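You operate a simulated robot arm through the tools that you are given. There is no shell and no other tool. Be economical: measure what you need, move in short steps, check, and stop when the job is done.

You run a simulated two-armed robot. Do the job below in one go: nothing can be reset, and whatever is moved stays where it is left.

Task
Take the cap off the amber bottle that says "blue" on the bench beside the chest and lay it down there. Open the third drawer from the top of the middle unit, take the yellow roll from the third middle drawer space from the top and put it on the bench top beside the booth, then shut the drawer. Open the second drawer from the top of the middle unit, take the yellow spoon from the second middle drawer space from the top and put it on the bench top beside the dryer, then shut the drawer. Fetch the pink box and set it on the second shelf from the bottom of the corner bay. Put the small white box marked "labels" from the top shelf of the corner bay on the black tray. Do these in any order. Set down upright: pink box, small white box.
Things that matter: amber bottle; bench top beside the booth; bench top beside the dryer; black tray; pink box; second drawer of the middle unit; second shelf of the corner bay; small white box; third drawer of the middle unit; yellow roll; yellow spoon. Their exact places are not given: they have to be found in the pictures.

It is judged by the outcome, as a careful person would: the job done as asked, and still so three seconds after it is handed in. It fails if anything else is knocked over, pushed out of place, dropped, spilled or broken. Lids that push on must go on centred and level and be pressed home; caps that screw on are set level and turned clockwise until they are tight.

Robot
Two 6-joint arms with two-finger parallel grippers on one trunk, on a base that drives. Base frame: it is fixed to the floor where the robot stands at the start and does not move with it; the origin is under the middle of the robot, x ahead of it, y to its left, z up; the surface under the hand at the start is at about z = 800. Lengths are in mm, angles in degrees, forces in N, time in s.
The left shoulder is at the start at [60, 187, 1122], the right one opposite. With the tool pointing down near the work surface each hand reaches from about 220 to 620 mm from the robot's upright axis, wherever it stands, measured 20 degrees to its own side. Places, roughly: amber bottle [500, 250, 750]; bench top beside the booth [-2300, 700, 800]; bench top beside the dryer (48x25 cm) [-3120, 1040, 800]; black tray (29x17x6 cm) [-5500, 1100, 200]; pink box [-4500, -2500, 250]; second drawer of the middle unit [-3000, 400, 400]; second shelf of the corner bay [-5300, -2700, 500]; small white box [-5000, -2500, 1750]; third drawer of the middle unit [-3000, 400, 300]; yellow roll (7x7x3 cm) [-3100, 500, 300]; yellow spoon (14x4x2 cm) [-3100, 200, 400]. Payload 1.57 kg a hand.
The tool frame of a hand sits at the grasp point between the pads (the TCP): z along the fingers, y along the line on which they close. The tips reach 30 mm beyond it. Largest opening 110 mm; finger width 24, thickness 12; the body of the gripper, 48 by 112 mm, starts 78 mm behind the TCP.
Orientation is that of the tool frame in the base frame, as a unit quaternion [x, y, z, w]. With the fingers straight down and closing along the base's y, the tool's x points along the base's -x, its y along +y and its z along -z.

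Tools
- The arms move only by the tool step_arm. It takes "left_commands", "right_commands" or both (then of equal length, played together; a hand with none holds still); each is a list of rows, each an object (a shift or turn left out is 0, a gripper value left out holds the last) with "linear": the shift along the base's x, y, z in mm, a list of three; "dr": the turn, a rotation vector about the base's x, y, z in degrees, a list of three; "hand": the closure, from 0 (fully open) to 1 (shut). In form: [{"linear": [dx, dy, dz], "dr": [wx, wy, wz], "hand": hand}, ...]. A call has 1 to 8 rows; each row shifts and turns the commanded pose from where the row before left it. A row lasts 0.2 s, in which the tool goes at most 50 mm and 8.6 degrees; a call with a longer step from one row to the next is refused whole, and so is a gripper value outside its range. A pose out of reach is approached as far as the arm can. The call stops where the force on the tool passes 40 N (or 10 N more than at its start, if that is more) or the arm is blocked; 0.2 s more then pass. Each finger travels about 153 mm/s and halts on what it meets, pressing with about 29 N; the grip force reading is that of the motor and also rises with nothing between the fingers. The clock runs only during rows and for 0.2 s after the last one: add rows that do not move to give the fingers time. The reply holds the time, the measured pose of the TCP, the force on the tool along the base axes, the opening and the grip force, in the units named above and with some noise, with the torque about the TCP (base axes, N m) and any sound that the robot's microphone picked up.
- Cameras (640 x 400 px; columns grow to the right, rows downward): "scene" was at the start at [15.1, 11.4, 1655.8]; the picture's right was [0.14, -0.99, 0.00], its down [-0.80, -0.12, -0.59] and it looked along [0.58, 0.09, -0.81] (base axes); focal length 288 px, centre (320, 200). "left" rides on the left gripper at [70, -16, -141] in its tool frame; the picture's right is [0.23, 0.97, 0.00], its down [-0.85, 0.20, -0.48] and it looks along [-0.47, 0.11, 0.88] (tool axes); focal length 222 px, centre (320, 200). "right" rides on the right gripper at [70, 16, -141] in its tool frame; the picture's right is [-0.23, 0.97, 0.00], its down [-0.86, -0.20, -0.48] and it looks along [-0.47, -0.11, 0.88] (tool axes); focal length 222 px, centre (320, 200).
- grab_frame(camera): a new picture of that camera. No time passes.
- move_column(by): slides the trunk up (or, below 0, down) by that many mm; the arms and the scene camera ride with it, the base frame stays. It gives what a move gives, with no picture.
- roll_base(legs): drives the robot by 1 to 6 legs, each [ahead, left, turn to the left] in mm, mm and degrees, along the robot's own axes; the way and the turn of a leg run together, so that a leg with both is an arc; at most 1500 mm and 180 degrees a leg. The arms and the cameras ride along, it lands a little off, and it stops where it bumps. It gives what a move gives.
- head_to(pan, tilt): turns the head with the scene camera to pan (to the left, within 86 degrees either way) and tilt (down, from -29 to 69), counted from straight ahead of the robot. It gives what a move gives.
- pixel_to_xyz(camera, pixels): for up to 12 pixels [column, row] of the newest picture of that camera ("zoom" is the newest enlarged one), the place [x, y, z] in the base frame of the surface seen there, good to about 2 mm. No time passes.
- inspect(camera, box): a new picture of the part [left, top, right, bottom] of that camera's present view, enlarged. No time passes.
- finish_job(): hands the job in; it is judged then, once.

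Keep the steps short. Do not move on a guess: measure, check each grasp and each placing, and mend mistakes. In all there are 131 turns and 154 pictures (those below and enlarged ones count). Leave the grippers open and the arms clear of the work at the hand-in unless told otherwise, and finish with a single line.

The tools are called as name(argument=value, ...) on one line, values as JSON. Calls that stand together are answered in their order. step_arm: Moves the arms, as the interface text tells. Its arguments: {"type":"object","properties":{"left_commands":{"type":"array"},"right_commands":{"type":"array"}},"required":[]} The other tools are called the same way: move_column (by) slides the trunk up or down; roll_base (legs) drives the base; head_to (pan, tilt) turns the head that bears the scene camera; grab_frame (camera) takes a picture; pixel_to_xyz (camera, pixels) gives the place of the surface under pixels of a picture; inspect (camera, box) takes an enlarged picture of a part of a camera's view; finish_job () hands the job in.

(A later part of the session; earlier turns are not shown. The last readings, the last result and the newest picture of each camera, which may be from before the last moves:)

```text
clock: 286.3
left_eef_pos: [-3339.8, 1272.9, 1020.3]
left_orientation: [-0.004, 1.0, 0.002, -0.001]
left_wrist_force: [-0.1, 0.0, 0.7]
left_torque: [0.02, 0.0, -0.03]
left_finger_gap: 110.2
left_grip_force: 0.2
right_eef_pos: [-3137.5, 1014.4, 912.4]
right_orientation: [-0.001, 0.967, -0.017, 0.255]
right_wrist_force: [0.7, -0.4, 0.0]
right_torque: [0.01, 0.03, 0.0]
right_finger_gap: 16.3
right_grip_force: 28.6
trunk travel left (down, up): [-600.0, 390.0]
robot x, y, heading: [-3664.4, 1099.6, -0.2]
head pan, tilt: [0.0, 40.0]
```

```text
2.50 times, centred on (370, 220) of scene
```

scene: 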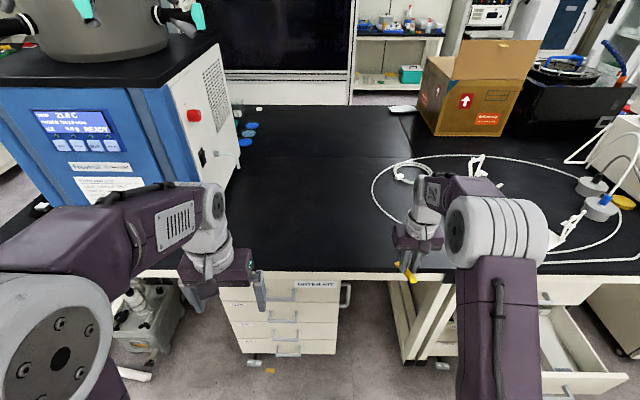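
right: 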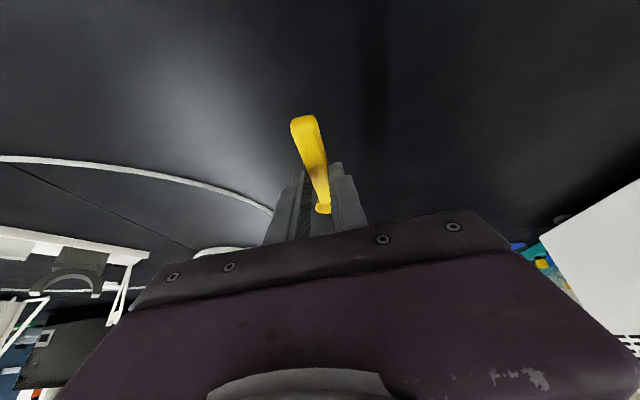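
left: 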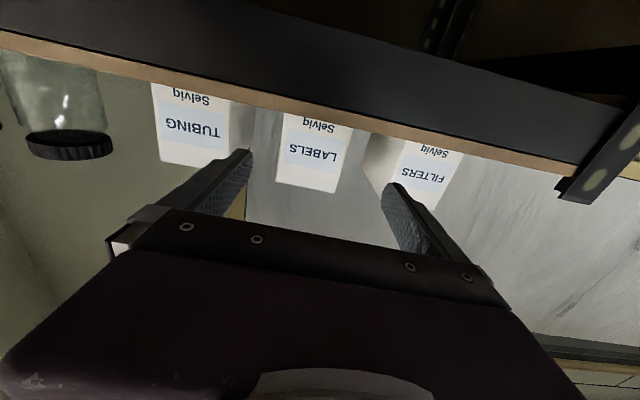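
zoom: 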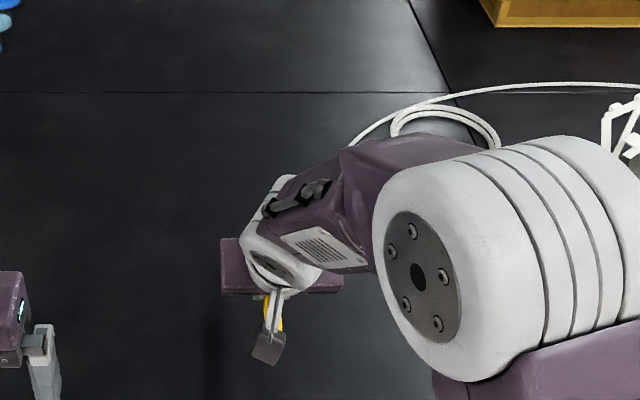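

The spoon is nearly level. I'll lower toward the bench and creep to contact.

step_arm(right_commands=[{"linear": [0, 10, -30]}, {"linear": [0, 8, -30]}, {"linear": [0, 0, -14]}, {"linear": [0, 0, -4]}, {}])

pixel_to_xyz(camera="right", pixels=[[303, 125], [320, 185]])

step_arm(right_commands=[{"linear": [0, 0, -1.5]}, {"linear": [0, 0, -1.5]}, {}])

grab_frame(camera="right")

```text
clock: 287.5
left_eef_pos: [-3341.5, 1272.8, 1020.2]
left_orientation: [-0.004, 1.0, 0.002, 0.0]
left_wrist_force: [0.6, -0.6, -0.2]
left_torque: [-0.02, 0.01, -0.02]
left_finger_gap: 109.9
left_grip_force: 0.1
right_eef_pos: [-3137.5, 1033.5, 836.9]
right_orientation: [-0.002, 0.966, -0.016, 0.257]
right_wrist_force: [5.4, 0.6, 27.0]
right_torque: [0.09, -0.42, -0.09]
right_finger_gap: 16.8
right_grip_force: 29.1
trunk travel left (down, up): [-600.0, 390.0]
robot x, y, heading: [-3669.7, 1097.5, 0.3]
head pan, tilt: [0.0, 40.0]
```

```text
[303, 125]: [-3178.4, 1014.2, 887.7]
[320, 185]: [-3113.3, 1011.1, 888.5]
```

```text
clock: 288.3
left_eef_pos: [-3340.8, 1272.7, 1022.6]
left_orientation: [-0.004, 1.0, 0.002, -0.001]
left_wrist_force: [0.3, -0.6, 0.2]
left_torque: [0.02, 0.04, 0.03]
left_finger_gap: 109.9
left_grip_force: 0.0
right_eef_pos: [-3139.0, 1032.5, 832.4]
right_orientation: [-0.002, 0.967, -0.017, 0.256]
right_wrist_force: [4.0, 0.2, 26.9]
right_torque: [0.07, -0.55, -0.02]
right_finger_gap: 16.3
right_grip_force: 28.9
trunk travel left (down, up): [-600.0, 390.0]
robot x, y, heading: [-3667.5, 1100.3, -0.1]
head pan, tilt: [0.0, 40.0]
```

```text
34 pictures are left
```

right: 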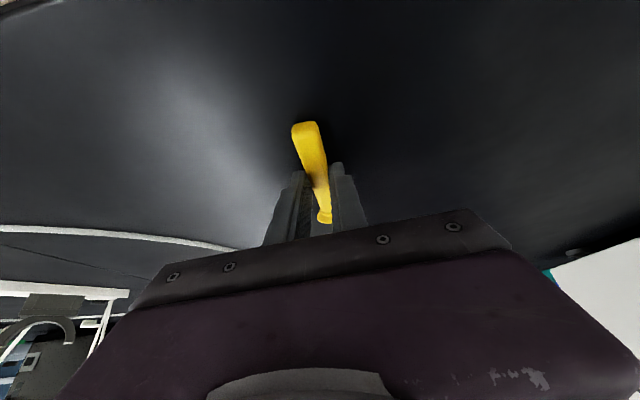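

Spoon touches the bench (27 N). I'll ease up 1 mm, open and lift away along the tool axis.

step_arm(right_commands=[{"linear": [0, 0, 1.5]}, {"hand": 0.7}, {"hand": 0.5}, {"linear": [-5, 0, 9]}, {"linear": [-12, 0, 21]}, {"linear": [-20, 0, 35]}, {"linear": [-20, 0, 35]}])

grab_frame(camera="right")

pixel_to_xyz(camera="right", pixels=[[310, 150], [318, 180], [325, 200]])

```text
clock: 289.9
left_eef_pos: [-3341.8, 1272.2, 1021.1]
left_orientation: [-0.004, 1.0, 0.001, 0.0]
left_wrist_force: [0.4, -0.5, -0.2]
left_torque: [-0.02, 0.0, -0.03]
left_finger_gap: 109.9
left_grip_force: 0.0
right_eef_pos: [-3193.9, 1035.1, 934.2]
right_orientation: [-0.001, 0.967, -0.016, 0.256]
right_wrist_force: [-0.7, -0.8, 0.4]
right_torque: [0.03, -0.02, -0.01]
right_finger_gap: 55.1
right_grip_force: 0.1
trunk travel left (down, up): [-600.0, 390.0]
robot x, y, heading: [-3669.8, 1100.2, -0.1]
head pan, tilt: [0.0, 40.0]
```

```text
33 pictures are left
```

right: 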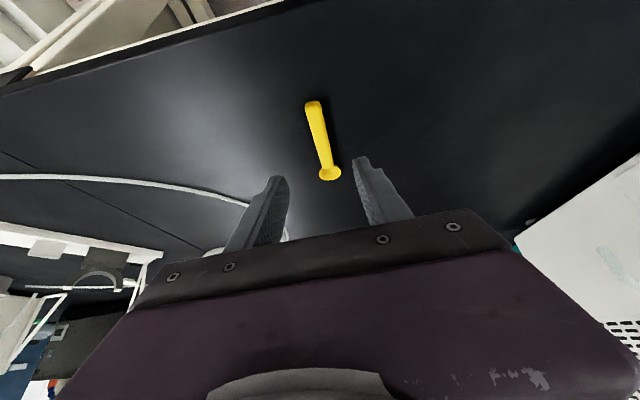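

```text
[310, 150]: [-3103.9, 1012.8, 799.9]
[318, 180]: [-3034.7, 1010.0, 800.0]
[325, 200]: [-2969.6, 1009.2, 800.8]
```

The spoon lies on the bench beside the dryer. Next I'll shut the TOOLS drawer: back off, return south, roll the hand 90° about its own axis with the fingers closed, and lower the column.

roll_base(legs=[[-400, 0, 0], [0, -370, 0]])

step_arm(right_commands=[{"linear": [5, -15, 4], "dr": [-4.05, 0, 7.13], "hand": 1}, {"linear": [5, -20, 4], "dr": [-4.05, 0, 7.13]}, {"linear": [5, -20, 4], "dr": [-4.05, 0, 7.13]}, {"linear": [5, -20, 5], "dr": [-4.05, 0, 7.13]}, {"linear": [6, -20, 6], "dr": [-4.05, 0, 7.13]}, {"linear": [7, -20, 6], "dr": [-4.05, 0, 7.13]}, {"linear": [7, -20, 6], "dr": [-4.05, 0, 7.13]}, {"linear": [7, -20, 6], "dr": [-4.05, 0, 7.13]}])

step_arm(right_commands=[{"linear": [5, -5, 0], "dr": [-4.05, 0, 7.13]}, {"linear": [0, 0, 0], "dr": [-4.05, 0, 7.13]}, {"linear": [0, 0, 0], "dr": [-4.0, 0, 7.0]}])

move_column(by=-300)

move_column(by=-230)

head_to(pan=-38, tilt=35)

grab_frame(camera="scene")

```text
clock: 294.4
left_eef_pos: [-3743.6, 900.2, 1019.4]
left_orientation: [-0.007, 1.0, 0.002, -0.002]
left_wrist_force: [-0.4, 0.1, -0.3]
left_torque: [-0.02, -0.05, 0.0]
left_finger_gap: 109.9
left_grip_force: 0.1
right_eef_pos: [-3595.7, 661.3, 932.8]
right_orientation: [-0.002, 0.967, -0.016, 0.255]
right_wrist_force: [-0.3, -0.2, 0.2]
right_torque: [0.02, -0.01, 0.02]
right_finger_gap: 55.0
right_grip_force: 0.1
trunk travel left (down, up): [-600.0, 390.0]
robot x, y, heading: [-4070.4, 722.6, -0.1]
head pan, tilt: [0.0, 40.0]
```

```text
clock: 296.2
left_eef_pos: [-3743.2, 897.9, 1021.0]
left_orientation: [-0.006, 1.0, 0.001, -0.002]
left_wrist_force: [-0.3, -0.6, 0.6]
left_torque: [0.01, -0.02, 0.02]
left_finger_gap: 110.1
left_grip_force: 0.1
right_eef_pos: [-3549.2, 505.4, 973.0]
right_orientation: [-0.526, 0.807, -0.152, 0.222]
right_wrist_force: [0.2, 0.1, -1.0]
right_torque: [0.0, 0.01, 0.0]
right_finger_gap: 0.1
right_grip_force: 21.4
trunk travel left (down, up): [-600.0, 390.0]
robot x, y, heading: [-4070.5, 725.8, 0.2]
head pan, tilt: [0.0, 40.0]
```

```text
clock: 297.0
left_eef_pos: [-3744.1, 899.2, 1019.8]
left_orientation: [-0.006, 1.0, 0.002, -0.002]
left_wrist_force: [-0.4, -1.0, -0.1]
left_torque: [0.0, 0.0, -0.02]
left_finger_gap: 110.0
left_grip_force: 0.0
right_eef_pos: [-3544.7, 500.8, 973.0]
right_orientation: [0.686, -0.676, 0.193, -0.189]
right_wrist_force: [0.2, -0.7, -0.6]
right_torque: [0.02, -0.03, 0.0]
right_finger_gap: 0.1
right_grip_force: 21.6
trunk travel left (down, up): [-600.0, 390.0]
robot x, y, heading: [-4069.7, 719.9, 0.1]
head pan, tilt: [0.0, 40.0]
```

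```text
clock: 300.0
left_eef_pos: [-3743.4, 898.3, 720.4]
left_orientation: [-0.006, 1.0, 0.001, -0.001]
left_wrist_force: [0.7, -0.1, -0.3]
left_torque: [-0.01, -0.03, -0.01]
left_finger_gap: 110.3
left_grip_force: 0.1
right_eef_pos: [-3543.8, 502.0, 674.1]
right_orientation: [0.685, -0.677, 0.192, -0.188]
right_wrist_force: [-0.7, -0.7, -0.1]
right_torque: [0.02, 0.01, 0.01]
right_finger_gap: 0.0
right_grip_force: 20.9
trunk travel left (down, up): [-300.0, 690.0]
robot x, y, heading: [-4072.5, 723.0, 0.3]
head pan, tilt: [0.0, 40.0]
```

```text
clock: 302.4
left_eef_pos: [-3744.0, 898.9, 490.8]
left_orientation: [-0.005, 1.0, 0.001, -0.003]
left_wrist_force: [-0.9, -0.2, 0.0]
left_torque: [-0.04, -0.02, -0.01]
left_finger_gap: 109.9
left_grip_force: 0.0
right_eef_pos: [-3544.3, 501.4, 444.3]
right_orientation: [0.686, -0.676, 0.193, -0.189]
right_wrist_force: [0.2, -0.1, 0.5]
right_torque: [0.0, 0.0, 0.01]
right_finger_gap: 0.0
right_grip_force: 21.4
trunk travel left (down, up): [-70.0, 920.0]
robot x, y, heading: [-4073.0, 722.1, 0.1]
head pan, tilt: [0.0, 40.0]
```

```text
clock: 303.4
left_eef_pos: [-3743.9, 900.1, 490.9]
left_orientation: [-0.006, 1.0, 0.002, -0.002]
left_wrist_force: [-0.6, -0.3, -0.9]
left_torque: [0.0, 0.02, 0.01]
left_finger_gap: 110.1
left_grip_force: 0.2
right_eef_pos: [-3543.8, 502.1, 443.5]
right_orientation: [0.685, -0.677, 0.192, -0.188]
right_wrist_force: [0.4, 0.7, -0.3]
right_torque: [-0.03, -0.01, -0.01]
right_finger_gap: 0.0
right_grip_force: 21.9
trunk travel left (down, up): [-70.0, 920.0]
robot x, y, heading: [-4070.5, 721.9, 0.2]
head pan, tilt: [-38.0, 35.0]
```

```text
32 pictures are left
```

scene: 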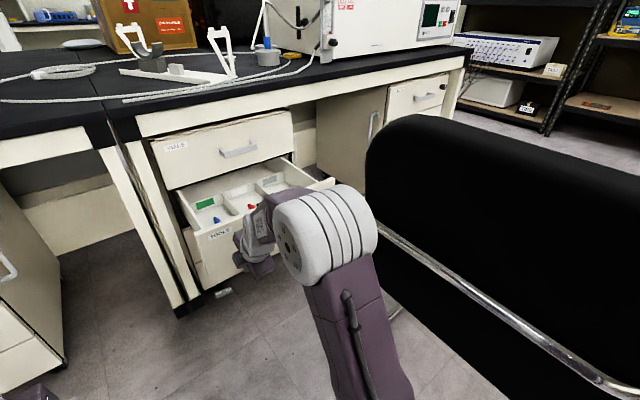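

I'll push the drawer shut by driving forward with the fingertips on its front.

roll_base(legs=[[285, 0, 0]])

step_arm(right_commands=[{"linear": [6, 0, 0]}, {"linear": [6, 0, 0]}, {"linear": [5, 0, 0]}, {"linear": [5, 0, 0]}, {"linear": [4, 0, 0]}])

inspect(camera="scene", box=[120, 120, 380, 300])

```text
clock: 305.4
left_eef_pos: [-3456.8, 898.7, 490.0]
left_orientation: [-0.004, 1.0, 0.001, -0.002]
left_wrist_force: [-0.6, 0.9, -0.2]
left_torque: [0.0, -0.02, -0.02]
left_finger_gap: 110.3
left_grip_force: 0.0
right_eef_pos: [-3259.4, 500.4, 443.0]
right_orientation: [0.684, -0.678, 0.193, -0.188]
right_wrist_force: [0.1, -0.1, 0.3]
right_torque: [-0.02, 0.03, -0.02]
right_finger_gap: 0.0
right_grip_force: 21.2
trunk travel left (down, up): [-70.0, 920.0]
robot x, y, heading: [-3785.9, 724.7, -0.2]
head pan, tilt: [-38.0, 35.0]
```

```text
clock: 306.5
left_eef_pos: [-3460.2, 897.9, 491.1]
left_orientation: [-0.003, 1.0, 0.0, 0.0]
left_wrist_force: [0.4, -0.3, -0.1]
left_torque: [0.02, -0.03, 0.02]
left_finger_gap: 110.1
left_grip_force: 0.1
right_eef_pos: [-3242.3, 500.7, 442.3]
right_orientation: [0.685, -0.679, 0.189, -0.185]
right_wrist_force: [-17.4, 2.6, 14.8]
right_torque: [-0.08, -0.03, -0.05]
right_finger_gap: 0.1
right_grip_force: 21.7
trunk travel left (down, up): [-70.0, 920.0]
robot x, y, heading: [-3787.2, 724.4, -0.2]
head pan, tilt: [-38.0, 35.0]
stopped in row 5 (right hand): the force on the tool passed its limit at 46 N (the readings are from after the stop); the commanded pose is now the measured one
```

```text
2.22 times, centred on (250, 210) of scene
```

zoom: 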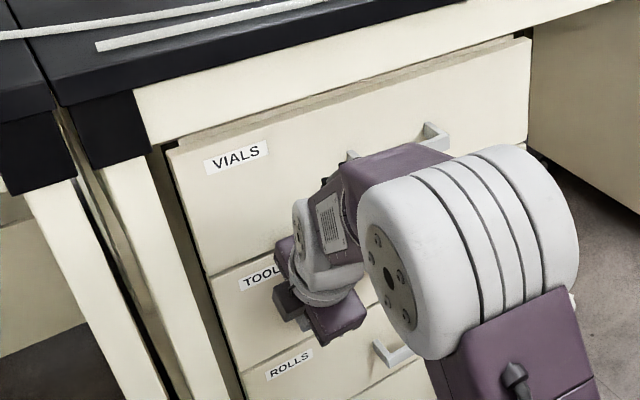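

The TOOLS drawer is shut. Now the ROLLS handle (z ≈ 307): I'll back off, lower the column and position as before.

step_arm(right_commands=[{"linear": [-30, 0, 0], "hand": 0.8}, {"linear": [-30, 0, 0], "hand": 0.637}, {"linear": [-20, -20, 0]}, {"linear": [0, -40, 0]}, {"linear": [0, -40, 0]}, {"linear": [0, -33, 0]}])

move_column(by=-70)

step_arm(right_commands=[{"linear": [10, 0, -6]}, {"linear": [20, 0, -6]}, {}])

inspect(camera="scene", box=[160, 160, 400, 330])

grab_frame(camera="right")

```text
clock: 307.9
left_eef_pos: [-3458.0, 897.7, 490.2]
left_orientation: [-0.003, 1.0, 0.002, -0.002]
left_wrist_force: [0.8, -0.6, 0.7]
left_torque: [-0.01, -0.03, 0.0]
left_finger_gap: 110.1
left_grip_force: 0.0
right_eef_pos: [-3322.9, 367.4, 440.2]
right_orientation: [0.685, -0.679, 0.188, -0.185]
right_wrist_force: [0.2, -0.1, -0.6]
right_torque: [0.02, 0.01, 0.01]
right_finger_gap: 39.9
right_grip_force: 0.1
trunk travel left (down, up): [-70.0, 920.0]
robot x, y, heading: [-3786.5, 723.1, 0.1]
head pan, tilt: [-38.0, 35.0]
```

```text
clock: 308.9
left_eef_pos: [-3458.5, 898.9, 419.0]
left_orientation: [-0.004, 1.0, 0.001, -0.001]
left_wrist_force: [-0.3, 0.0, 0.2]
left_torque: [0.01, 0.03, 0.01]
left_finger_gap: 110.0
left_grip_force: 0.0
right_eef_pos: [-3322.3, 368.1, 369.2]
right_orientation: [0.685, -0.679, 0.188, -0.185]
right_wrist_force: [0.1, -0.1, 0.1]
right_torque: [-0.01, -0.02, 0.0]
right_finger_gap: 39.8
right_grip_force: 0.0
trunk travel left (down, up): [0.0, 990.0]
robot x, y, heading: [-3781.5, 726.8, 0.0]
head pan, tilt: [-38.0, 35.0]
```

```text
clock: 309.7
left_eef_pos: [-3458.2, 898.1, 420.0]
left_orientation: [-0.003, 1.0, 0.001, -0.002]
left_wrist_force: [0.2, -0.1, 0.4]
left_torque: [0.0, 0.01, -0.02]
left_finger_gap: 110.0
left_grip_force: 0.1
right_eef_pos: [-3290.8, 368.1, 356.9]
right_orientation: [0.685, -0.679, 0.187, -0.185]
right_wrist_force: [0.5, -1.2, -0.1]
right_torque: [-0.02, 0.02, 0.01]
right_finger_gap: 39.8
right_grip_force: 0.0
trunk travel left (down, up): [0.0, 990.0]
robot x, y, heading: [-3784.0, 721.8, -0.0]
head pan, tilt: [-38.0, 35.0]
```

```text
2.35 times, centred on (280, 245) of scene
```

zoom: 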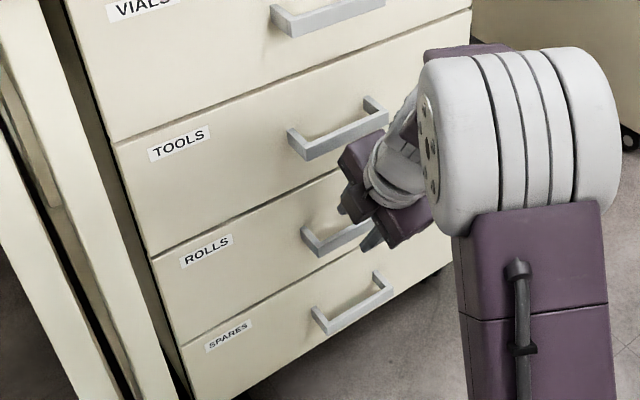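

```text
29 pictures are left
```

right: 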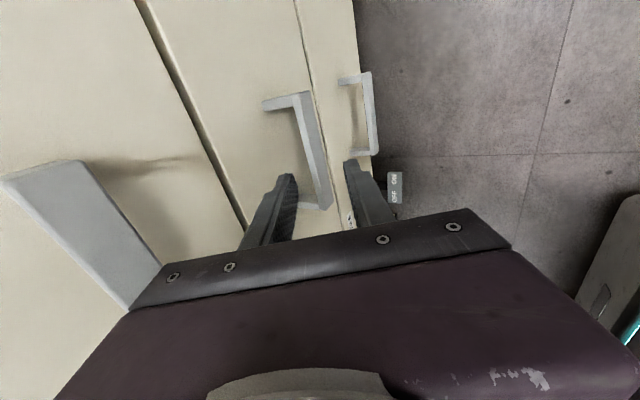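

pixel_to_xyz(camera="right", pixels=[[312, 150], [320, 180], [307, 130], [40, 190]])

pixel_to_xyz(camera="zoom", pixels=[[322, 247], [340, 240], [340, 150], [330, 248]])

```text
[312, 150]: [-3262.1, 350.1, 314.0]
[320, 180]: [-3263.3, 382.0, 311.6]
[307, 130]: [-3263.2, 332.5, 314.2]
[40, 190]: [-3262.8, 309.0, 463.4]
```

```text
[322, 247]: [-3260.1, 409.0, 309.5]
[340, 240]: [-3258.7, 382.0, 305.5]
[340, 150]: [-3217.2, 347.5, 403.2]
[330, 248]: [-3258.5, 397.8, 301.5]
```

The bar centre is at z ≈ 307, as expected. I'll slide in, close, and pull.

step_arm(right_commands=[{"linear": [7.4, 0, -13.3]}, {"linear": [7.4, 0, -13.3]}, {"linear": [7.4, 0, -13.3]}, {"hand": 0.8}, {"hand": 1}, {"hand": 1}])

roll_base(legs=[[-240, 0, 0]])

step_arm(right_commands=[{"hand": 0.637}, {"hand": 0.637}, {"linear": [-8, 0, 14]}, {"linear": [-10, 0, 17]}, {"linear": [-15, 0, 26]}, {"linear": [-10, 0, 35]}, {"linear": [-10, 0, 40]}, {"linear": [0, 0, 40]}])

move_column(by=330)

head_to(pan=-34, tilt=45)

grab_frame(camera="scene")

```text
clock: 311.1
left_eef_pos: [-3458.5, 899.3, 421.9]
left_orientation: [-0.004, 1.0, 0.001, 0.0]
left_wrist_force: [-0.8, -0.3, 0.7]
left_torque: [-0.01, 0.0, 0.01]
left_finger_gap: 110.0
left_grip_force: 0.0
right_eef_pos: [-3268.2, 368.9, 319.6]
right_orientation: [0.685, -0.679, 0.189, -0.186]
right_wrist_force: [6.8, 2.2, 12.4]
right_torque: [0.56, 0.15, -0.67]
right_finger_gap: 16.8
right_grip_force: 31.5
trunk travel left (down, up): [0.0, 990.0]
robot x, y, heading: [-3788.0, 725.3, -0.1]
head pan, tilt: [-38.0, 35.0]
```

```text
clock: 312.9
left_eef_pos: [-3703.3, 897.3, 420.0]
left_orientation: [-0.006, 1.0, 0.001, -0.001]
left_wrist_force: [-0.8, 0.5, -0.1]
left_torque: [-0.01, -0.03, 0.02]
left_finger_gap: 110.0
left_grip_force: 0.0
right_eef_pos: [-3513.4, 369.5, 318.4]
right_orientation: [0.686, -0.678, 0.19, -0.186]
right_wrist_force: [-2.0, -22.3, 16.7]
right_torque: [0.52, 0.29, -0.62]
right_finger_gap: 17.0
right_grip_force: 31.9
trunk travel left (down, up): [0.0, 990.0]
robot x, y, heading: [-4031.3, 726.8, 0.1]
head pan, tilt: [-38.0, 35.0]
```

```text
clock: 314.7
left_eef_pos: [-3702.9, 899.8, 421.3]
left_orientation: [-0.006, 1.0, 0.002, -0.002]
left_wrist_force: [1.0, -0.6, 1.2]
left_torque: [-0.04, 0.02, 0.0]
left_finger_gap: 110.0
left_grip_force: 0.0
right_eef_pos: [-3568.0, 369.0, 488.9]
right_orientation: [0.686, -0.678, 0.189, -0.185]
right_wrist_force: [-0.2, 0.2, -0.2]
right_torque: [0.02, 0.03, 0.0]
right_finger_gap: 40.0
right_grip_force: 0.1
trunk travel left (down, up): [0.0, 990.0]
robot x, y, heading: [-4030.5, 723.7, 0.1]
head pan, tilt: [-38.0, 35.0]
```

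```text
clock: 318.0
left_eef_pos: [-3703.2, 898.9, 749.5]
left_orientation: [-0.006, 1.0, 0.002, -0.003]
left_wrist_force: [0.2, 0.7, 0.1]
left_torque: [0.02, 0.02, 0.01]
left_finger_gap: 110.1
left_grip_force: 0.1
right_eef_pos: [-3568.3, 369.5, 818.3]
right_orientation: [0.686, -0.678, 0.188, -0.185]
right_wrist_force: [1.2, -0.3, -0.8]
right_torque: [0.01, -0.03, -0.01]
right_finger_gap: 39.9
right_grip_force: 0.0
trunk travel left (down, up): [-330.0, 660.0]
robot x, y, heading: [-4031.7, 721.7, 0.3]
head pan, tilt: [-38.0, 35.0]
```

```text
clock: 318.7
left_eef_pos: [-3703.8, 898.4, 751.2]
left_orientation: [-0.006, 1.0, 0.002, -0.002]
left_wrist_force: [0.0, -0.1, -0.2]
left_torque: [0.0, 0.0, -0.01]
left_finger_gap: 109.9
left_grip_force: 0.0
right_eef_pos: [-3569.0, 369.4, 818.0]
right_orientation: [0.685, -0.679, 0.189, -0.185]
right_wrist_force: [-0.8, 0.4, 0.7]
right_torque: [0.01, 0.02, -0.01]
right_finger_gap: 39.9
right_grip_force: 0.2
trunk travel left (down, up): [-330.0, 660.0]
robot x, y, heading: [-4030.6, 721.8, 0.3]
head pan, tilt: [-34.0, 45.0]
```

```text
28 pictures are left
```

scene: 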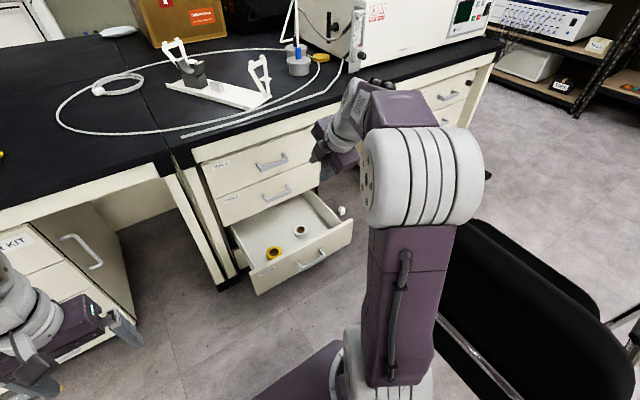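

The ROLLS drawer is open: a yellow roll at (273,253) and a white one at (300,231). I'll measure.

inspect(camera="scene", box=[220, 180, 360, 300])

pixel_to_xyz(camera="zoom", pixels=[[225, 340], [262, 335], [243, 322], [243, 347], [242, 355], [280, 340], [215, 350], [365, 225], [150, 330], [330, 320], [235, 372]])

```text
3.33 times, centred on (290, 240) of scene
```

zoom: 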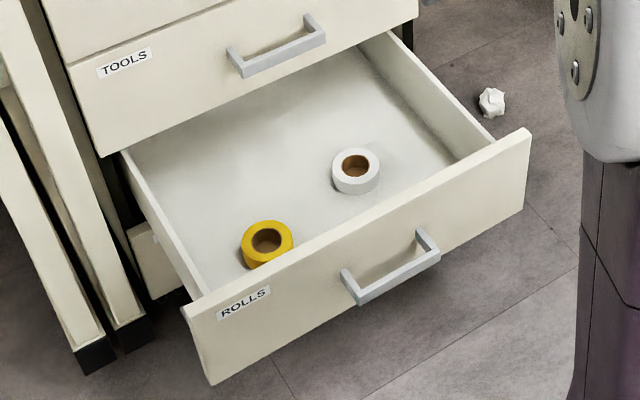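

```text
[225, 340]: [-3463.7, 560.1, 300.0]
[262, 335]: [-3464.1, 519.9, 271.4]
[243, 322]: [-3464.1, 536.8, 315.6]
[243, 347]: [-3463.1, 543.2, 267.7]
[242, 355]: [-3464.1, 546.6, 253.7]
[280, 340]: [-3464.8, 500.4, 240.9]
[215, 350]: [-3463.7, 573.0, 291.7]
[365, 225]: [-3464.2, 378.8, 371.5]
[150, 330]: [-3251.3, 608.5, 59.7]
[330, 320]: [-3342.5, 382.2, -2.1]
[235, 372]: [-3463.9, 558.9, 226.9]
```

pixel_to_xyz(camera="zoom", pixels=[[248, 238], [287, 238], [267, 224], [267, 256], [267, 243], [210, 250], [195, 295], [320, 230], [180, 220], [160, 170], [267, 265], [300, 262]])

```text
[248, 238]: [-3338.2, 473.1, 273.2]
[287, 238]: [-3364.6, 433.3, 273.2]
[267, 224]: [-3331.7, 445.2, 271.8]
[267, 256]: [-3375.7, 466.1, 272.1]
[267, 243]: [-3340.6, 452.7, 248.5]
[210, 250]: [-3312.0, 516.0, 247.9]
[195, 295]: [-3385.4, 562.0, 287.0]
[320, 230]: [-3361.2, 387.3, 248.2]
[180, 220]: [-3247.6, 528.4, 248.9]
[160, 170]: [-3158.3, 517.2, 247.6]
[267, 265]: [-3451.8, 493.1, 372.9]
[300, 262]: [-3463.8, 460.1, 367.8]
```

The yellow roll is centred at (-3352, 454), top z 273 and about 70 mm across. My hand already closes along x, so I only need to un-pitch it, drive over and lower.

step_arm(right_commands=[{"linear": [0, 20, 0], "dr": [0, 7.4, 0], "hand": 0}, {"linear": [0, 20, 0], "dr": [0, 7.4, 0]}, {"linear": [0, 20, 0], "dr": [0, 7.4, 0]}, {"linear": [0, 25, 0], "dr": [0, 7.4, 0]}])

roll_base(legs=[[214, 0, 0]])

move_column(by=-230)

step_arm(right_commands=[{"linear": [0, 0, -40]}, {"linear": [0, 0, -40]}, {"linear": [0, 0, -40]}, {}])

grab_frame(camera="right")

pixel_to_xyz(camera="right", pixels=[[320, 150], [300, 150], [340, 150], [320, 130], [320, 170], [350, 150], [290, 150]])

```text
clock: 319.7
left_eef_pos: [-3703.1, 898.7, 750.9]
left_orientation: [-0.005, 1.0, 0.001, -0.003]
left_wrist_force: [-0.1, -0.1, -0.6]
left_torque: [0.0, 0.03, -0.01]
left_finger_gap: 110.4
left_grip_force: 0.1
right_eef_pos: [-3567.4, 454.6, 819.0]
right_orientation: [0.71, -0.704, 0.007, -0.004]
right_wrist_force: [0.6, -0.8, -0.1]
right_torque: [0.02, 0.03, -0.06]
right_finger_gap: 110.2
right_grip_force: 0.1
trunk travel left (down, up): [-330.0, 660.0]
robot x, y, heading: [-4028.4, 723.8, 0.2]
head pan, tilt: [-34.0, 45.0]
```

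```text
clock: 321.4
left_eef_pos: [-3487.7, 900.0, 749.7]
left_orientation: [-0.006, 1.0, 0.001, -0.002]
left_wrist_force: [0.0, -0.8, 0.7]
left_torque: [-0.03, 0.02, 0.01]
left_finger_gap: 110.0
left_grip_force: 0.1
right_eef_pos: [-3351.2, 456.2, 818.5]
right_orientation: [0.712, -0.702, 0.008, -0.005]
right_wrist_force: [0.3, -0.4, -0.9]
right_torque: [-0.02, 0.03, -0.01]
right_finger_gap: 110.0
right_grip_force: 0.0
trunk travel left (down, up): [-330.0, 660.0]
robot x, y, heading: [-3819.2, 726.2, 0.4]
head pan, tilt: [-34.0, 45.0]
```

```text
clock: 323.8
left_eef_pos: [-3488.8, 900.4, 519.7]
left_orientation: [-0.007, 1.0, 0.001, -0.001]
left_wrist_force: [0.0, 0.2, -0.2]
left_torque: [0.02, 0.01, 0.0]
left_finger_gap: 109.9
left_grip_force: 0.1
right_eef_pos: [-3351.9, 457.0, 589.4]
right_orientation: [0.712, -0.702, 0.007, -0.005]
right_wrist_force: [0.0, 0.0, 0.1]
right_torque: [-0.02, 0.02, 0.0]
right_finger_gap: 110.0
right_grip_force: 0.1
trunk travel left (down, up): [-100.0, 890.0]
robot x, y, heading: [-3814.0, 722.2, 0.5]
head pan, tilt: [-34.0, 45.0]
```

```text
clock: 324.8
left_eef_pos: [-3489.8, 900.1, 520.4]
left_orientation: [-0.007, 1.0, 0.002, -0.002]
left_wrist_force: [0.4, -0.1, -0.8]
left_torque: [0.01, -0.03, -0.01]
left_finger_gap: 109.8
left_grip_force: 0.1
right_eef_pos: [-3352.3, 457.4, 468.4]
right_orientation: [0.712, -0.702, 0.007, -0.005]
right_wrist_force: [-0.2, -0.7, 0.3]
right_torque: [0.0, -0.01, -0.01]
right_finger_gap: 109.9
right_grip_force: 0.0
trunk travel left (down, up): [-100.0, 890.0]
robot x, y, heading: [-3815.0, 724.0, 0.4]
head pan, tilt: [-34.0, 45.0]
```

```text
26 pictures are left
```

right: 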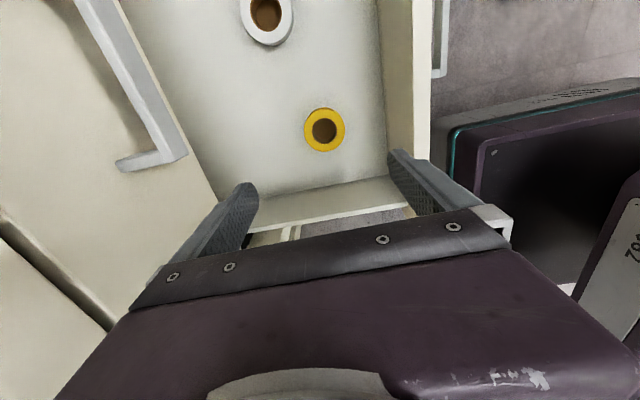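

```text
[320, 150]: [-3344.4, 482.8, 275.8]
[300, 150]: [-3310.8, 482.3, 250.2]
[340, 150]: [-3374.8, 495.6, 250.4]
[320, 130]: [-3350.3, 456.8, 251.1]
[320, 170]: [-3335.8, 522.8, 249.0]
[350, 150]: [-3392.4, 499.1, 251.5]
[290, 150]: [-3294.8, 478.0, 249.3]
```

The roll is centred under the hand. I'll descend to just above the drawer floor.

step_arm(right_commands=[{"linear": [0, -1, -40], "hand": 0.1}, {"linear": [-1, -1, -40]}, {"linear": [0, 0, -40]}, {"linear": [0, 0, -35]}, {"linear": [0, 0, -20]}, {"linear": [0, 0, -9]}, {}])

step_arm(right_commands=[{"hand": 0.3}, {"hand": 0.6}, {"hand": 1}, {"hand": 1}, {"linear": [0, 0, 15]}, {"linear": [0, 0, 30]}, {"linear": [0, 0, 40]}, {"linear": [0, 0, 40]}])

grab_frame(camera="right")

```text
clock: 326.4
left_eef_pos: [-3488.7, 900.2, 519.7]
left_orientation: [-0.007, 1.0, 0.002, -0.002]
left_wrist_force: [0.5, 0.6, -0.2]
left_torque: [-0.01, 0.01, 0.02]
left_finger_gap: 110.0
left_grip_force: 0.1
right_eef_pos: [-3352.6, 454.7, 286.0]
right_orientation: [0.712, -0.702, 0.007, -0.005]
right_wrist_force: [0.2, -0.2, 0.7]
right_torque: [0.0, -0.04, 0.03]
right_finger_gap: 99.0
right_grip_force: 0.1
trunk travel left (down, up): [-100.0, 890.0]
robot x, y, heading: [-3813.9, 722.4, 0.4]
head pan, tilt: [-34.0, 45.0]
```

```text
clock: 328.2
left_eef_pos: [-3488.6, 900.7, 520.6]
left_orientation: [-0.007, 1.0, 0.002, -0.002]
left_wrist_force: [0.5, -0.4, -0.5]
left_torque: [0.0, 0.02, 0.0]
left_finger_gap: 110.0
left_grip_force: 0.1
right_eef_pos: [-3353.6, 454.9, 411.7]
right_orientation: [0.712, -0.702, 0.007, -0.005]
right_wrist_force: [0.3, -0.9, -1.0]
right_torque: [0.02, -0.03, 0.0]
right_finger_gap: 59.5
right_grip_force: 29.2
trunk travel left (down, up): [-100.0, 890.0]
robot x, y, heading: [-3814.0, 723.9, 0.5]
head pan, tilt: [-34.0, 45.0]
```

```text
25 pictures are left
```

right: 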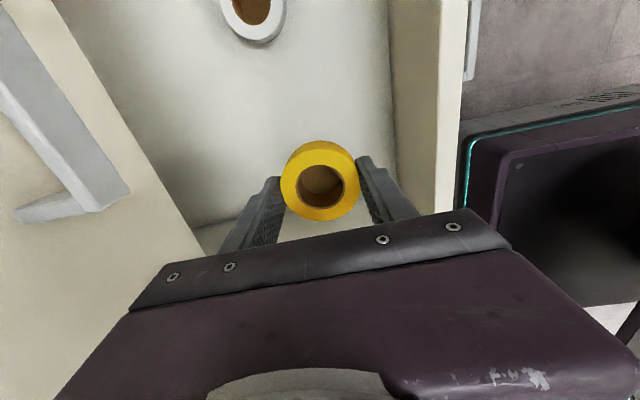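

The yellow roll is held. To shut the drawer I'll push with the left hand. First I'll raise the column to clear the drawer front, back up, and move the right arm (with the roll) up and back.

move_column(by=230)

roll_base(legs=[[-235, 0, 0]])

step_arm(right_commands=[{"linear": [-10, 0, 30]}, {"linear": [-20, 0, 30]}, {"linear": [-25, 0, 30]}, {"linear": [-25, -10, 30]}, {"linear": [-25, -15, 20]}, {"linear": [-25, -15, 15]}], left_commands=[{"dr": [0, -7.5, 0], "linear": [20, -10, -10], "hand": 1}, {"dr": [0, -7.5, 0], "linear": [25, -30, -15]}, {"dr": [0, -7.5, 0], "linear": [25, -35, -15]}, {"dr": [0, -7.5, 0], "linear": [25, -35, -15]}, {"linear": [20, -40, -15]}, {"linear": [20, -40, -15]}])

step_arm(left_commands=[{"linear": [20, -40, -8]}, {"linear": [20, -40, 0]}, {"linear": [10, -40, 0]}])

head_to(pan=-30, tilt=45)

grab_frame(camera="scene")

```text
clock: 330.6
left_eef_pos: [-3489.1, 901.5, 751.1]
left_orientation: [-0.007, 1.0, 0.001, -0.002]
left_wrist_force: [-0.3, 0.8, 0.0]
left_torque: [-0.03, -0.01, 0.05]
left_finger_gap: 110.4
left_grip_force: 0.1
right_eef_pos: [-3354.0, 454.7, 641.9]
right_orientation: [0.712, -0.702, 0.008, -0.005]
right_wrist_force: [0.2, 0.3, -0.1]
right_torque: [-0.04, 0.01, 0.01]
right_finger_gap: 59.5
right_grip_force: 29.3
trunk travel left (down, up): [-330.0, 660.0]
robot x, y, heading: [-3817.3, 725.3, 0.4]
head pan, tilt: [-34.0, 45.0]
```

```text
clock: 332.4
left_eef_pos: [-3730.5, 899.2, 750.5]
left_orientation: [-0.004, 1.0, 0.002, -0.001]
left_wrist_force: [-0.8, -0.1, 0.9]
left_torque: [0.02, 0.0, 0.05]
left_finger_gap: 109.9
left_grip_force: 0.1
right_eef_pos: [-3598.2, 451.7, 641.9]
right_orientation: [0.71, -0.704, 0.008, -0.006]
right_wrist_force: [-0.2, -0.1, -0.4]
right_torque: [0.0, -0.02, 0.01]
right_finger_gap: 59.5
right_grip_force: 28.7
trunk travel left (down, up): [-330.0, 660.0]
robot x, y, heading: [-4056.3, 723.5, 0.1]
head pan, tilt: [-34.0, 45.0]
```

```text
clock: 333.8
left_eef_pos: [-3597.2, 706.5, 665.5]
left_orientation: [-0.005, 0.966, 0.0, 0.257]
left_wrist_force: [-0.7, 0.6, 0.9]
left_torque: [0.03, 0.02, -0.01]
left_finger_gap: 0.0
left_grip_force: 22.0
right_eef_pos: [-3728.8, 411.3, 796.7]
right_orientation: [0.711, -0.704, 0.007, -0.006]
right_wrist_force: [-0.4, -0.2, -0.7]
right_torque: [0.07, 0.02, 0.01]
right_finger_gap: 59.5
right_grip_force: 28.9
trunk travel left (down, up): [-330.0, 660.0]
robot x, y, heading: [-4061.8, 722.9, 0.0]
head pan, tilt: [-34.0, 45.0]
```

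```text
clock: 334.6
left_eef_pos: [-3547.4, 587.0, 654.3]
left_orientation: [-0.004, 0.966, 0.001, 0.258]
left_wrist_force: [-0.3, 0.1, -0.2]
left_torque: [-0.01, 0.01, -0.03]
left_finger_gap: 0.2
left_grip_force: 21.2
right_eef_pos: [-3727.6, 410.9, 796.8]
right_orientation: [0.71, -0.704, 0.007, -0.006]
right_wrist_force: [1.2, 1.0, 0.2]
right_torque: [0.0, -0.05, 0.03]
right_finger_gap: 59.6
right_grip_force: 28.8
trunk travel left (down, up): [-330.0, 660.0]
robot x, y, heading: [-4057.4, 727.0, -0.1]
head pan, tilt: [-34.0, 45.0]
```

```text
clock: 335.2
left_eef_pos: [-3547.0, 588.1, 656.1]
left_orientation: [-0.006, 0.966, 0.001, 0.257]
left_wrist_force: [0.5, -0.2, 0.1]
left_torque: [-0.01, 0.02, 0.03]
left_finger_gap: 0.2
left_grip_force: 21.3
right_eef_pos: [-3728.0, 410.5, 796.4]
right_orientation: [0.71, -0.704, 0.008, -0.005]
right_wrist_force: [-0.4, -1.4, -0.5]
right_torque: [0.0, 0.02, -0.03]
right_finger_gap: 59.3
right_grip_force: 29.0
trunk travel left (down, up): [-330.0, 660.0]
robot x, y, heading: [-4056.4, 720.9, 0.1]
head pan, tilt: [-30.0, 45.0]
```

```text
24 pictures are left
```

scene: 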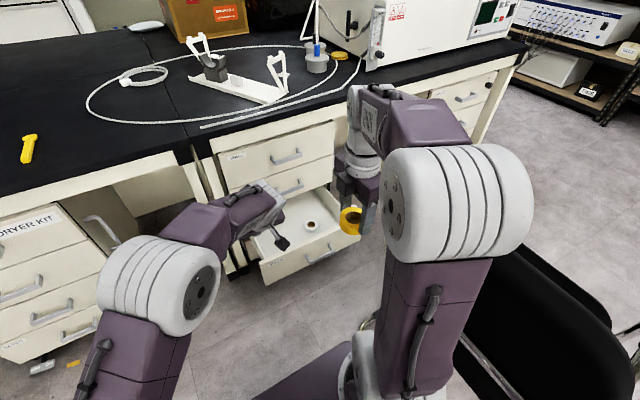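

Before lowering, I'll shift the right hand away from the chair. Then I'll lower the column and push the drawer with the left fingertips.

step_arm(right_commands=[{"linear": [20, 12, 0]}, {"linear": [20, 12, 0]}, {"linear": [20, 12, 0]}])

move_column(by=-330)

roll_base(legs=[[285, 0, 0]])

inspect(camera="scene", box=[140, 100, 400, 300])

```text
clock: 336.1
left_eef_pos: [-3546.8, 588.4, 655.9]
left_orientation: [-0.004, 0.966, 0.0, 0.257]
left_wrist_force: [0.4, -0.1, 0.8]
left_torque: [-0.01, 0.02, 0.02]
left_finger_gap: 0.0
left_grip_force: 21.1
right_eef_pos: [-3668.5, 446.8, 795.8]
right_orientation: [0.71, -0.704, 0.007, -0.005]
right_wrist_force: [0.4, -1.0, 0.3]
right_torque: [-0.01, 0.01, -0.04]
right_finger_gap: 59.5
right_grip_force: 29.2
trunk travel left (down, up): [-330.0, 660.0]
robot x, y, heading: [-4058.4, 726.0, 0.1]
head pan, tilt: [-30.0, 45.0]
```

```text
clock: 339.3
left_eef_pos: [-3547.3, 587.7, 325.7]
left_orientation: [-0.005, 0.966, 0.001, 0.257]
left_wrist_force: [0.1, 0.4, -1.0]
left_torque: [0.0, 0.02, 0.0]
left_finger_gap: 0.0
left_grip_force: 21.4
right_eef_pos: [-3668.4, 446.2, 464.9]
right_orientation: [0.71, -0.704, 0.007, -0.005]
right_wrist_force: [-0.7, 0.3, -0.1]
right_torque: [-0.02, 0.01, -0.01]
right_finger_gap: 59.2
right_grip_force: 29.1
trunk travel left (down, up): [0.0, 990.0]
robot x, y, heading: [-4059.7, 721.1, 0.2]
head pan, tilt: [-30.0, 45.0]
```

```text
clock: 341.3
left_eef_pos: [-3265.3, 585.2, 326.3]
left_orientation: [-0.003, 0.967, 0.001, 0.256]
left_wrist_force: [0.0, -1.0, -0.5]
left_torque: [-0.01, 0.02, 0.02]
left_finger_gap: 0.0
left_grip_force: 21.6
right_eef_pos: [-3387.2, 445.1, 466.5]
right_orientation: [0.71, -0.704, 0.007, -0.005]
right_wrist_force: [-0.2, -0.6, -0.3]
right_torque: [0.0, 0.01, -0.05]
right_finger_gap: 59.4
right_grip_force: 29.3
trunk travel left (down, up): [0.0, 990.0]
robot x, y, heading: [-3774.0, 722.9, -0.2]
head pan, tilt: [-30.0, 45.0]
```

```text
2.00 times, centred on (270, 200) of scene
```

zoom: 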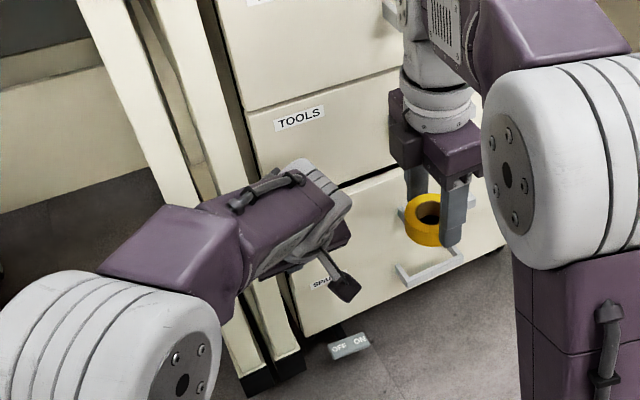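

Nearly shut. I'll push the last bit with the left arm.

step_arm(left_commands=[{"linear": [6, 0, 0]}, {"linear": [6, 0, 0]}, {"linear": [6, 0, 0]}, {"linear": [5, 0, 0]}, {"linear": [5, 0, 0]}])

roll_base(legs=[[-420, 0, 0]])

grab_frame(camera="scene")

```text
clock: 342.4
left_eef_pos: [-3244.6, 585.1, 324.9]
left_orientation: [-0.004, 0.968, 0.001, 0.253]
left_wrist_force: [-14.4, 1.4, 13.1]
left_torque: [-0.19, -0.11, -0.04]
left_finger_gap: 0.0
left_grip_force: 20.9
right_eef_pos: [-3387.2, 445.6, 466.0]
right_orientation: [0.709, -0.705, 0.008, -0.006]
right_wrist_force: [0.3, 0.3, -0.1]
right_torque: [0.01, 0.01, -0.05]
right_finger_gap: 59.2
right_grip_force: 28.5
trunk travel left (down, up): [0.0, 990.0]
robot x, y, heading: [-3774.9, 722.1, 0.2]
head pan, tilt: [-30.0, 45.0]
stopped in row 5 (left hand): the force on the tool passed its limit at 49 N (the readings are from after the stop); the commanded pose is now the measured one
```

```text
clock: 345.0
left_eef_pos: [-3658.6, 586.3, 324.5]
left_orientation: [-0.003, 0.968, 0.001, 0.252]
left_wrist_force: [0.4, -0.8, 0.2]
left_torque: [-0.02, 0.04, 0.0]
left_finger_gap: 0.0
left_grip_force: 21.0
right_eef_pos: [-3802.2, 447.6, 466.0]
right_orientation: [0.709, -0.705, 0.007, -0.005]
right_wrist_force: [0.3, -0.4, -1.2]
right_torque: [0.0, -0.01, 0.04]
right_finger_gap: 59.3
right_grip_force: 28.9
trunk travel left (down, up): [0.0, 990.0]
robot x, y, heading: [-4197.2, 728.0, -0.4]
head pan, tilt: [-30.0, 45.0]
```

```text
22 pictures are left
```

scene: 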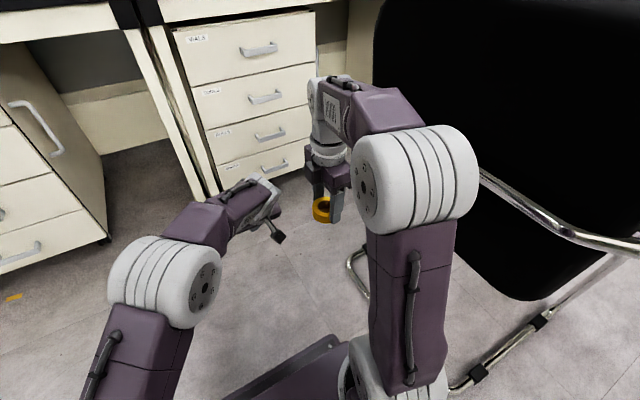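

All drawers are shut. I'll move away from the chair, tuck the left arm and raise the column, then start the drive around the island.

roll_base(legs=[[0, 150, 0], [-500, 0, 0]])

step_arm(left_commands=[{"linear": [-20, 25, 10], "dr": [0, 7.5, 0], "hand": 0}, {"linear": [-25, 30, 15], "dr": [0, 7.5, 0]}, {"linear": [-25, 30, 15], "dr": [0, 7.5, 0]}, {"linear": [-25, 30, 15], "dr": [0, 7.0, 0]}, {"linear": [-25, 35, 15]}, {"linear": [-30, 35, 15]}, {"linear": [-30, 35, 15]}, {"linear": [-30, 35, 0]}], right_commands=[{}, {"linear": [-10, 10, 0]}, {"linear": [-10, 10, 0]}, {"linear": [-10, 10, 0]}, {"linear": [-10, 10, 0]}, {"linear": [-10, 10, 0]}, {"linear": [-10, 10, 0]}, {}])

move_column(by=400)

roll_base(legs=[[0, -1400, 0], [0, -1330, 0]])

```text
clock: 348.9
left_eef_pos: [-4162.0, 736.5, 323.8]
left_orientation: [-0.004, 0.968, 0.002, 0.252]
left_wrist_force: [-0.5, 0.5, 0.3]
left_torque: [-0.02, -0.03, 0.01]
left_finger_gap: 0.2
left_grip_force: 21.7
right_eef_pos: [-4304.2, 596.7, 466.2]
right_orientation: [0.708, -0.706, 0.008, -0.005]
right_wrist_force: [-0.2, -0.6, -1.1]
right_torque: [-0.01, 0.01, 0.0]
right_finger_gap: 59.5
right_grip_force: 29.6
trunk travel left (down, up): [0.0, 990.0]
robot x, y, heading: [-4693.4, 878.3, -0.6]
head pan, tilt: [-30.0, 45.0]
```

```text
clock: 350.7
left_eef_pos: [-4372.8, 993.1, 425.1]
left_orientation: [-0.002, 1.0, 0.002, -0.003]
left_wrist_force: [0.6, 1.2, -0.9]
left_torque: [0.0, -0.01, 0.0]
left_finger_gap: 110.1
left_grip_force: 0.0
right_eef_pos: [-4367.3, 656.7, 465.1]
right_orientation: [0.707, -0.707, 0.007, -0.005]
right_wrist_force: [0.5, -0.2, -1.3]
right_torque: [0.01, 0.02, 0.04]
right_finger_gap: 59.3
right_grip_force: 28.7
trunk travel left (down, up): [0.0, 990.0]
robot x, y, heading: [-4692.2, 874.8, -0.4]
head pan, tilt: [-30.0, 45.0]
```

```text
clock: 354.5
left_eef_pos: [-4372.3, 993.7, 824.7]
left_orientation: [-0.001, 1.0, 0.002, -0.002]
left_wrist_force: [-0.5, -0.4, 0.7]
left_torque: [0.0, 0.0, 0.02]
left_finger_gap: 110.0
left_grip_force: 0.1
right_eef_pos: [-4367.1, 656.1, 865.3]
right_orientation: [0.708, -0.706, 0.007, -0.005]
right_wrist_force: [0.1, -0.3, 0.1]
right_torque: [-0.01, 0.03, 0.02]
right_finger_gap: 59.1
right_grip_force: 28.7
trunk travel left (down, up): [-400.0, 590.0]
robot x, y, heading: [-4693.8, 877.9, -0.1]
head pan, tilt: [-30.0, 45.0]
```

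```text
clock: 367.8
left_eef_pos: [-4338.4, -1742.7, 826.1]
left_orientation: [-0.018, 1.0, 0.002, -0.002]
left_wrist_force: [-0.2, 0.0, -0.3]
left_torque: [0.0, 0.04, 0.01]
left_finger_gap: 110.1
left_grip_force: 0.1
right_eef_pos: [-4323.0, -2078.3, 865.3]
right_orientation: [0.719, -0.695, 0.007, -0.005]
right_wrist_force: [0.6, 0.7, -0.2]
right_torque: [-0.02, 0.0, -0.01]
right_finger_gap: 59.4
right_grip_force: 28.8
trunk travel left (down, up): [-400.0, 590.0]
robot x, y, heading: [-4656.6, -1864.8, 1.5]
head pan, tilt: [-30.0, 45.0]
```

roll_base(legs=[[1450, -20, -1.5], [1450, 0, 0], [780, 0, 0], [0, 1100, 0], [0, 1000, 0], [0, 0, 179]])

head_to(pan=-20, tilt=35)

grab_frame(camera="scene")

```text
clock: 402.9
left_eef_pos: [-1303.7, 77.2, 824.8]
left_orientation: [1.0, 0.013, 0.003, 0.002]
left_wrist_force: [0.4, 0.6, 0.5]
left_torque: [-0.01, 0.01, -0.01]
left_finger_gap: 110.2
left_grip_force: 0.0
right_eef_pos: [-1316.2, 414.0, 866.3]
right_orientation: [0.699, 0.715, -0.005, -0.007]
right_wrist_force: [0.3, -0.4, 0.2]
right_torque: [-0.01, 0.0, 0.01]
right_finger_gap: 59.7
right_grip_force: 29.4
trunk travel left (down, up): [-400.0, 590.0]
robot x, y, heading: [-986.0, 201.5, -179.1]
head pan, tilt: [-30.0, 45.0]
```

```text
clock: 403.6
left_eef_pos: [-1302.4, 78.3, 824.6]
left_orientation: [1.0, 0.013, 0.003, 0.002]
left_wrist_force: [-0.8, 0.3, 0.0]
left_torque: [-0.03, 0.02, 0.0]
left_finger_gap: 110.0
left_grip_force: 0.0
right_eef_pos: [-1315.1, 413.6, 865.3]
right_orientation: [0.699, 0.715, -0.004, -0.007]
right_wrist_force: [0.2, 0.1, -1.1]
right_torque: [-0.01, 0.03, 0.02]
right_finger_gap: 59.6
right_grip_force: 29.6
trunk travel left (down, up): [-400.0, 590.0]
robot x, y, heading: [-982.0, 197.0, -179.3]
head pan, tilt: [-20.0, 35.0]
```

```text
21 pictures are left
```

scene: 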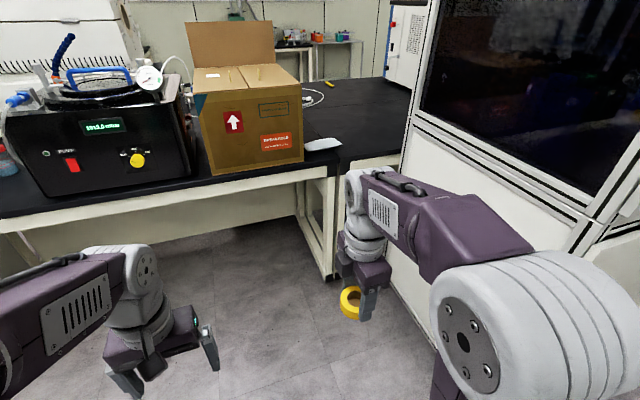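

I see the bench top between the cardboard box and the booth. A white piece lies at (323,143). I'll measure the free area.

pixel_to_xyz(camera="scene", pixels=[[355, 160], [345, 157], [360, 140], [385, 130], [400, 148], [370, 110], [323, 150], [340, 145], [305, 160], [345, 120], [405, 130], [318, 125]])

inspect(camera="scene", box=[260, 70, 440, 200])

```text
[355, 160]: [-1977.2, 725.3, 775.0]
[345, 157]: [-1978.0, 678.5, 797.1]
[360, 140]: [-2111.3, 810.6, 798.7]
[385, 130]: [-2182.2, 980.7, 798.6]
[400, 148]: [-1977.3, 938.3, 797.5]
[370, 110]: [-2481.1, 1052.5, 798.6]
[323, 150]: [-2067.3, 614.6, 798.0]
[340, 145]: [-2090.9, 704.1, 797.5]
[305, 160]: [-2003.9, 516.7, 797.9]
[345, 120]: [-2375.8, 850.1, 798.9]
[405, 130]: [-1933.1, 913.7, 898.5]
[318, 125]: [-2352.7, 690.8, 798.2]
```

```text
3.08 times, centred on (350, 135) of scene
```

zoom: 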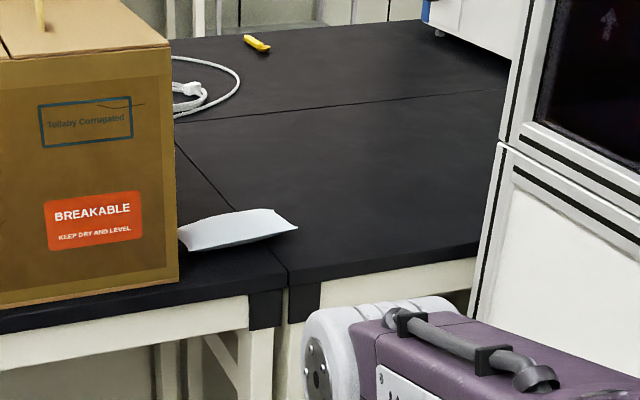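

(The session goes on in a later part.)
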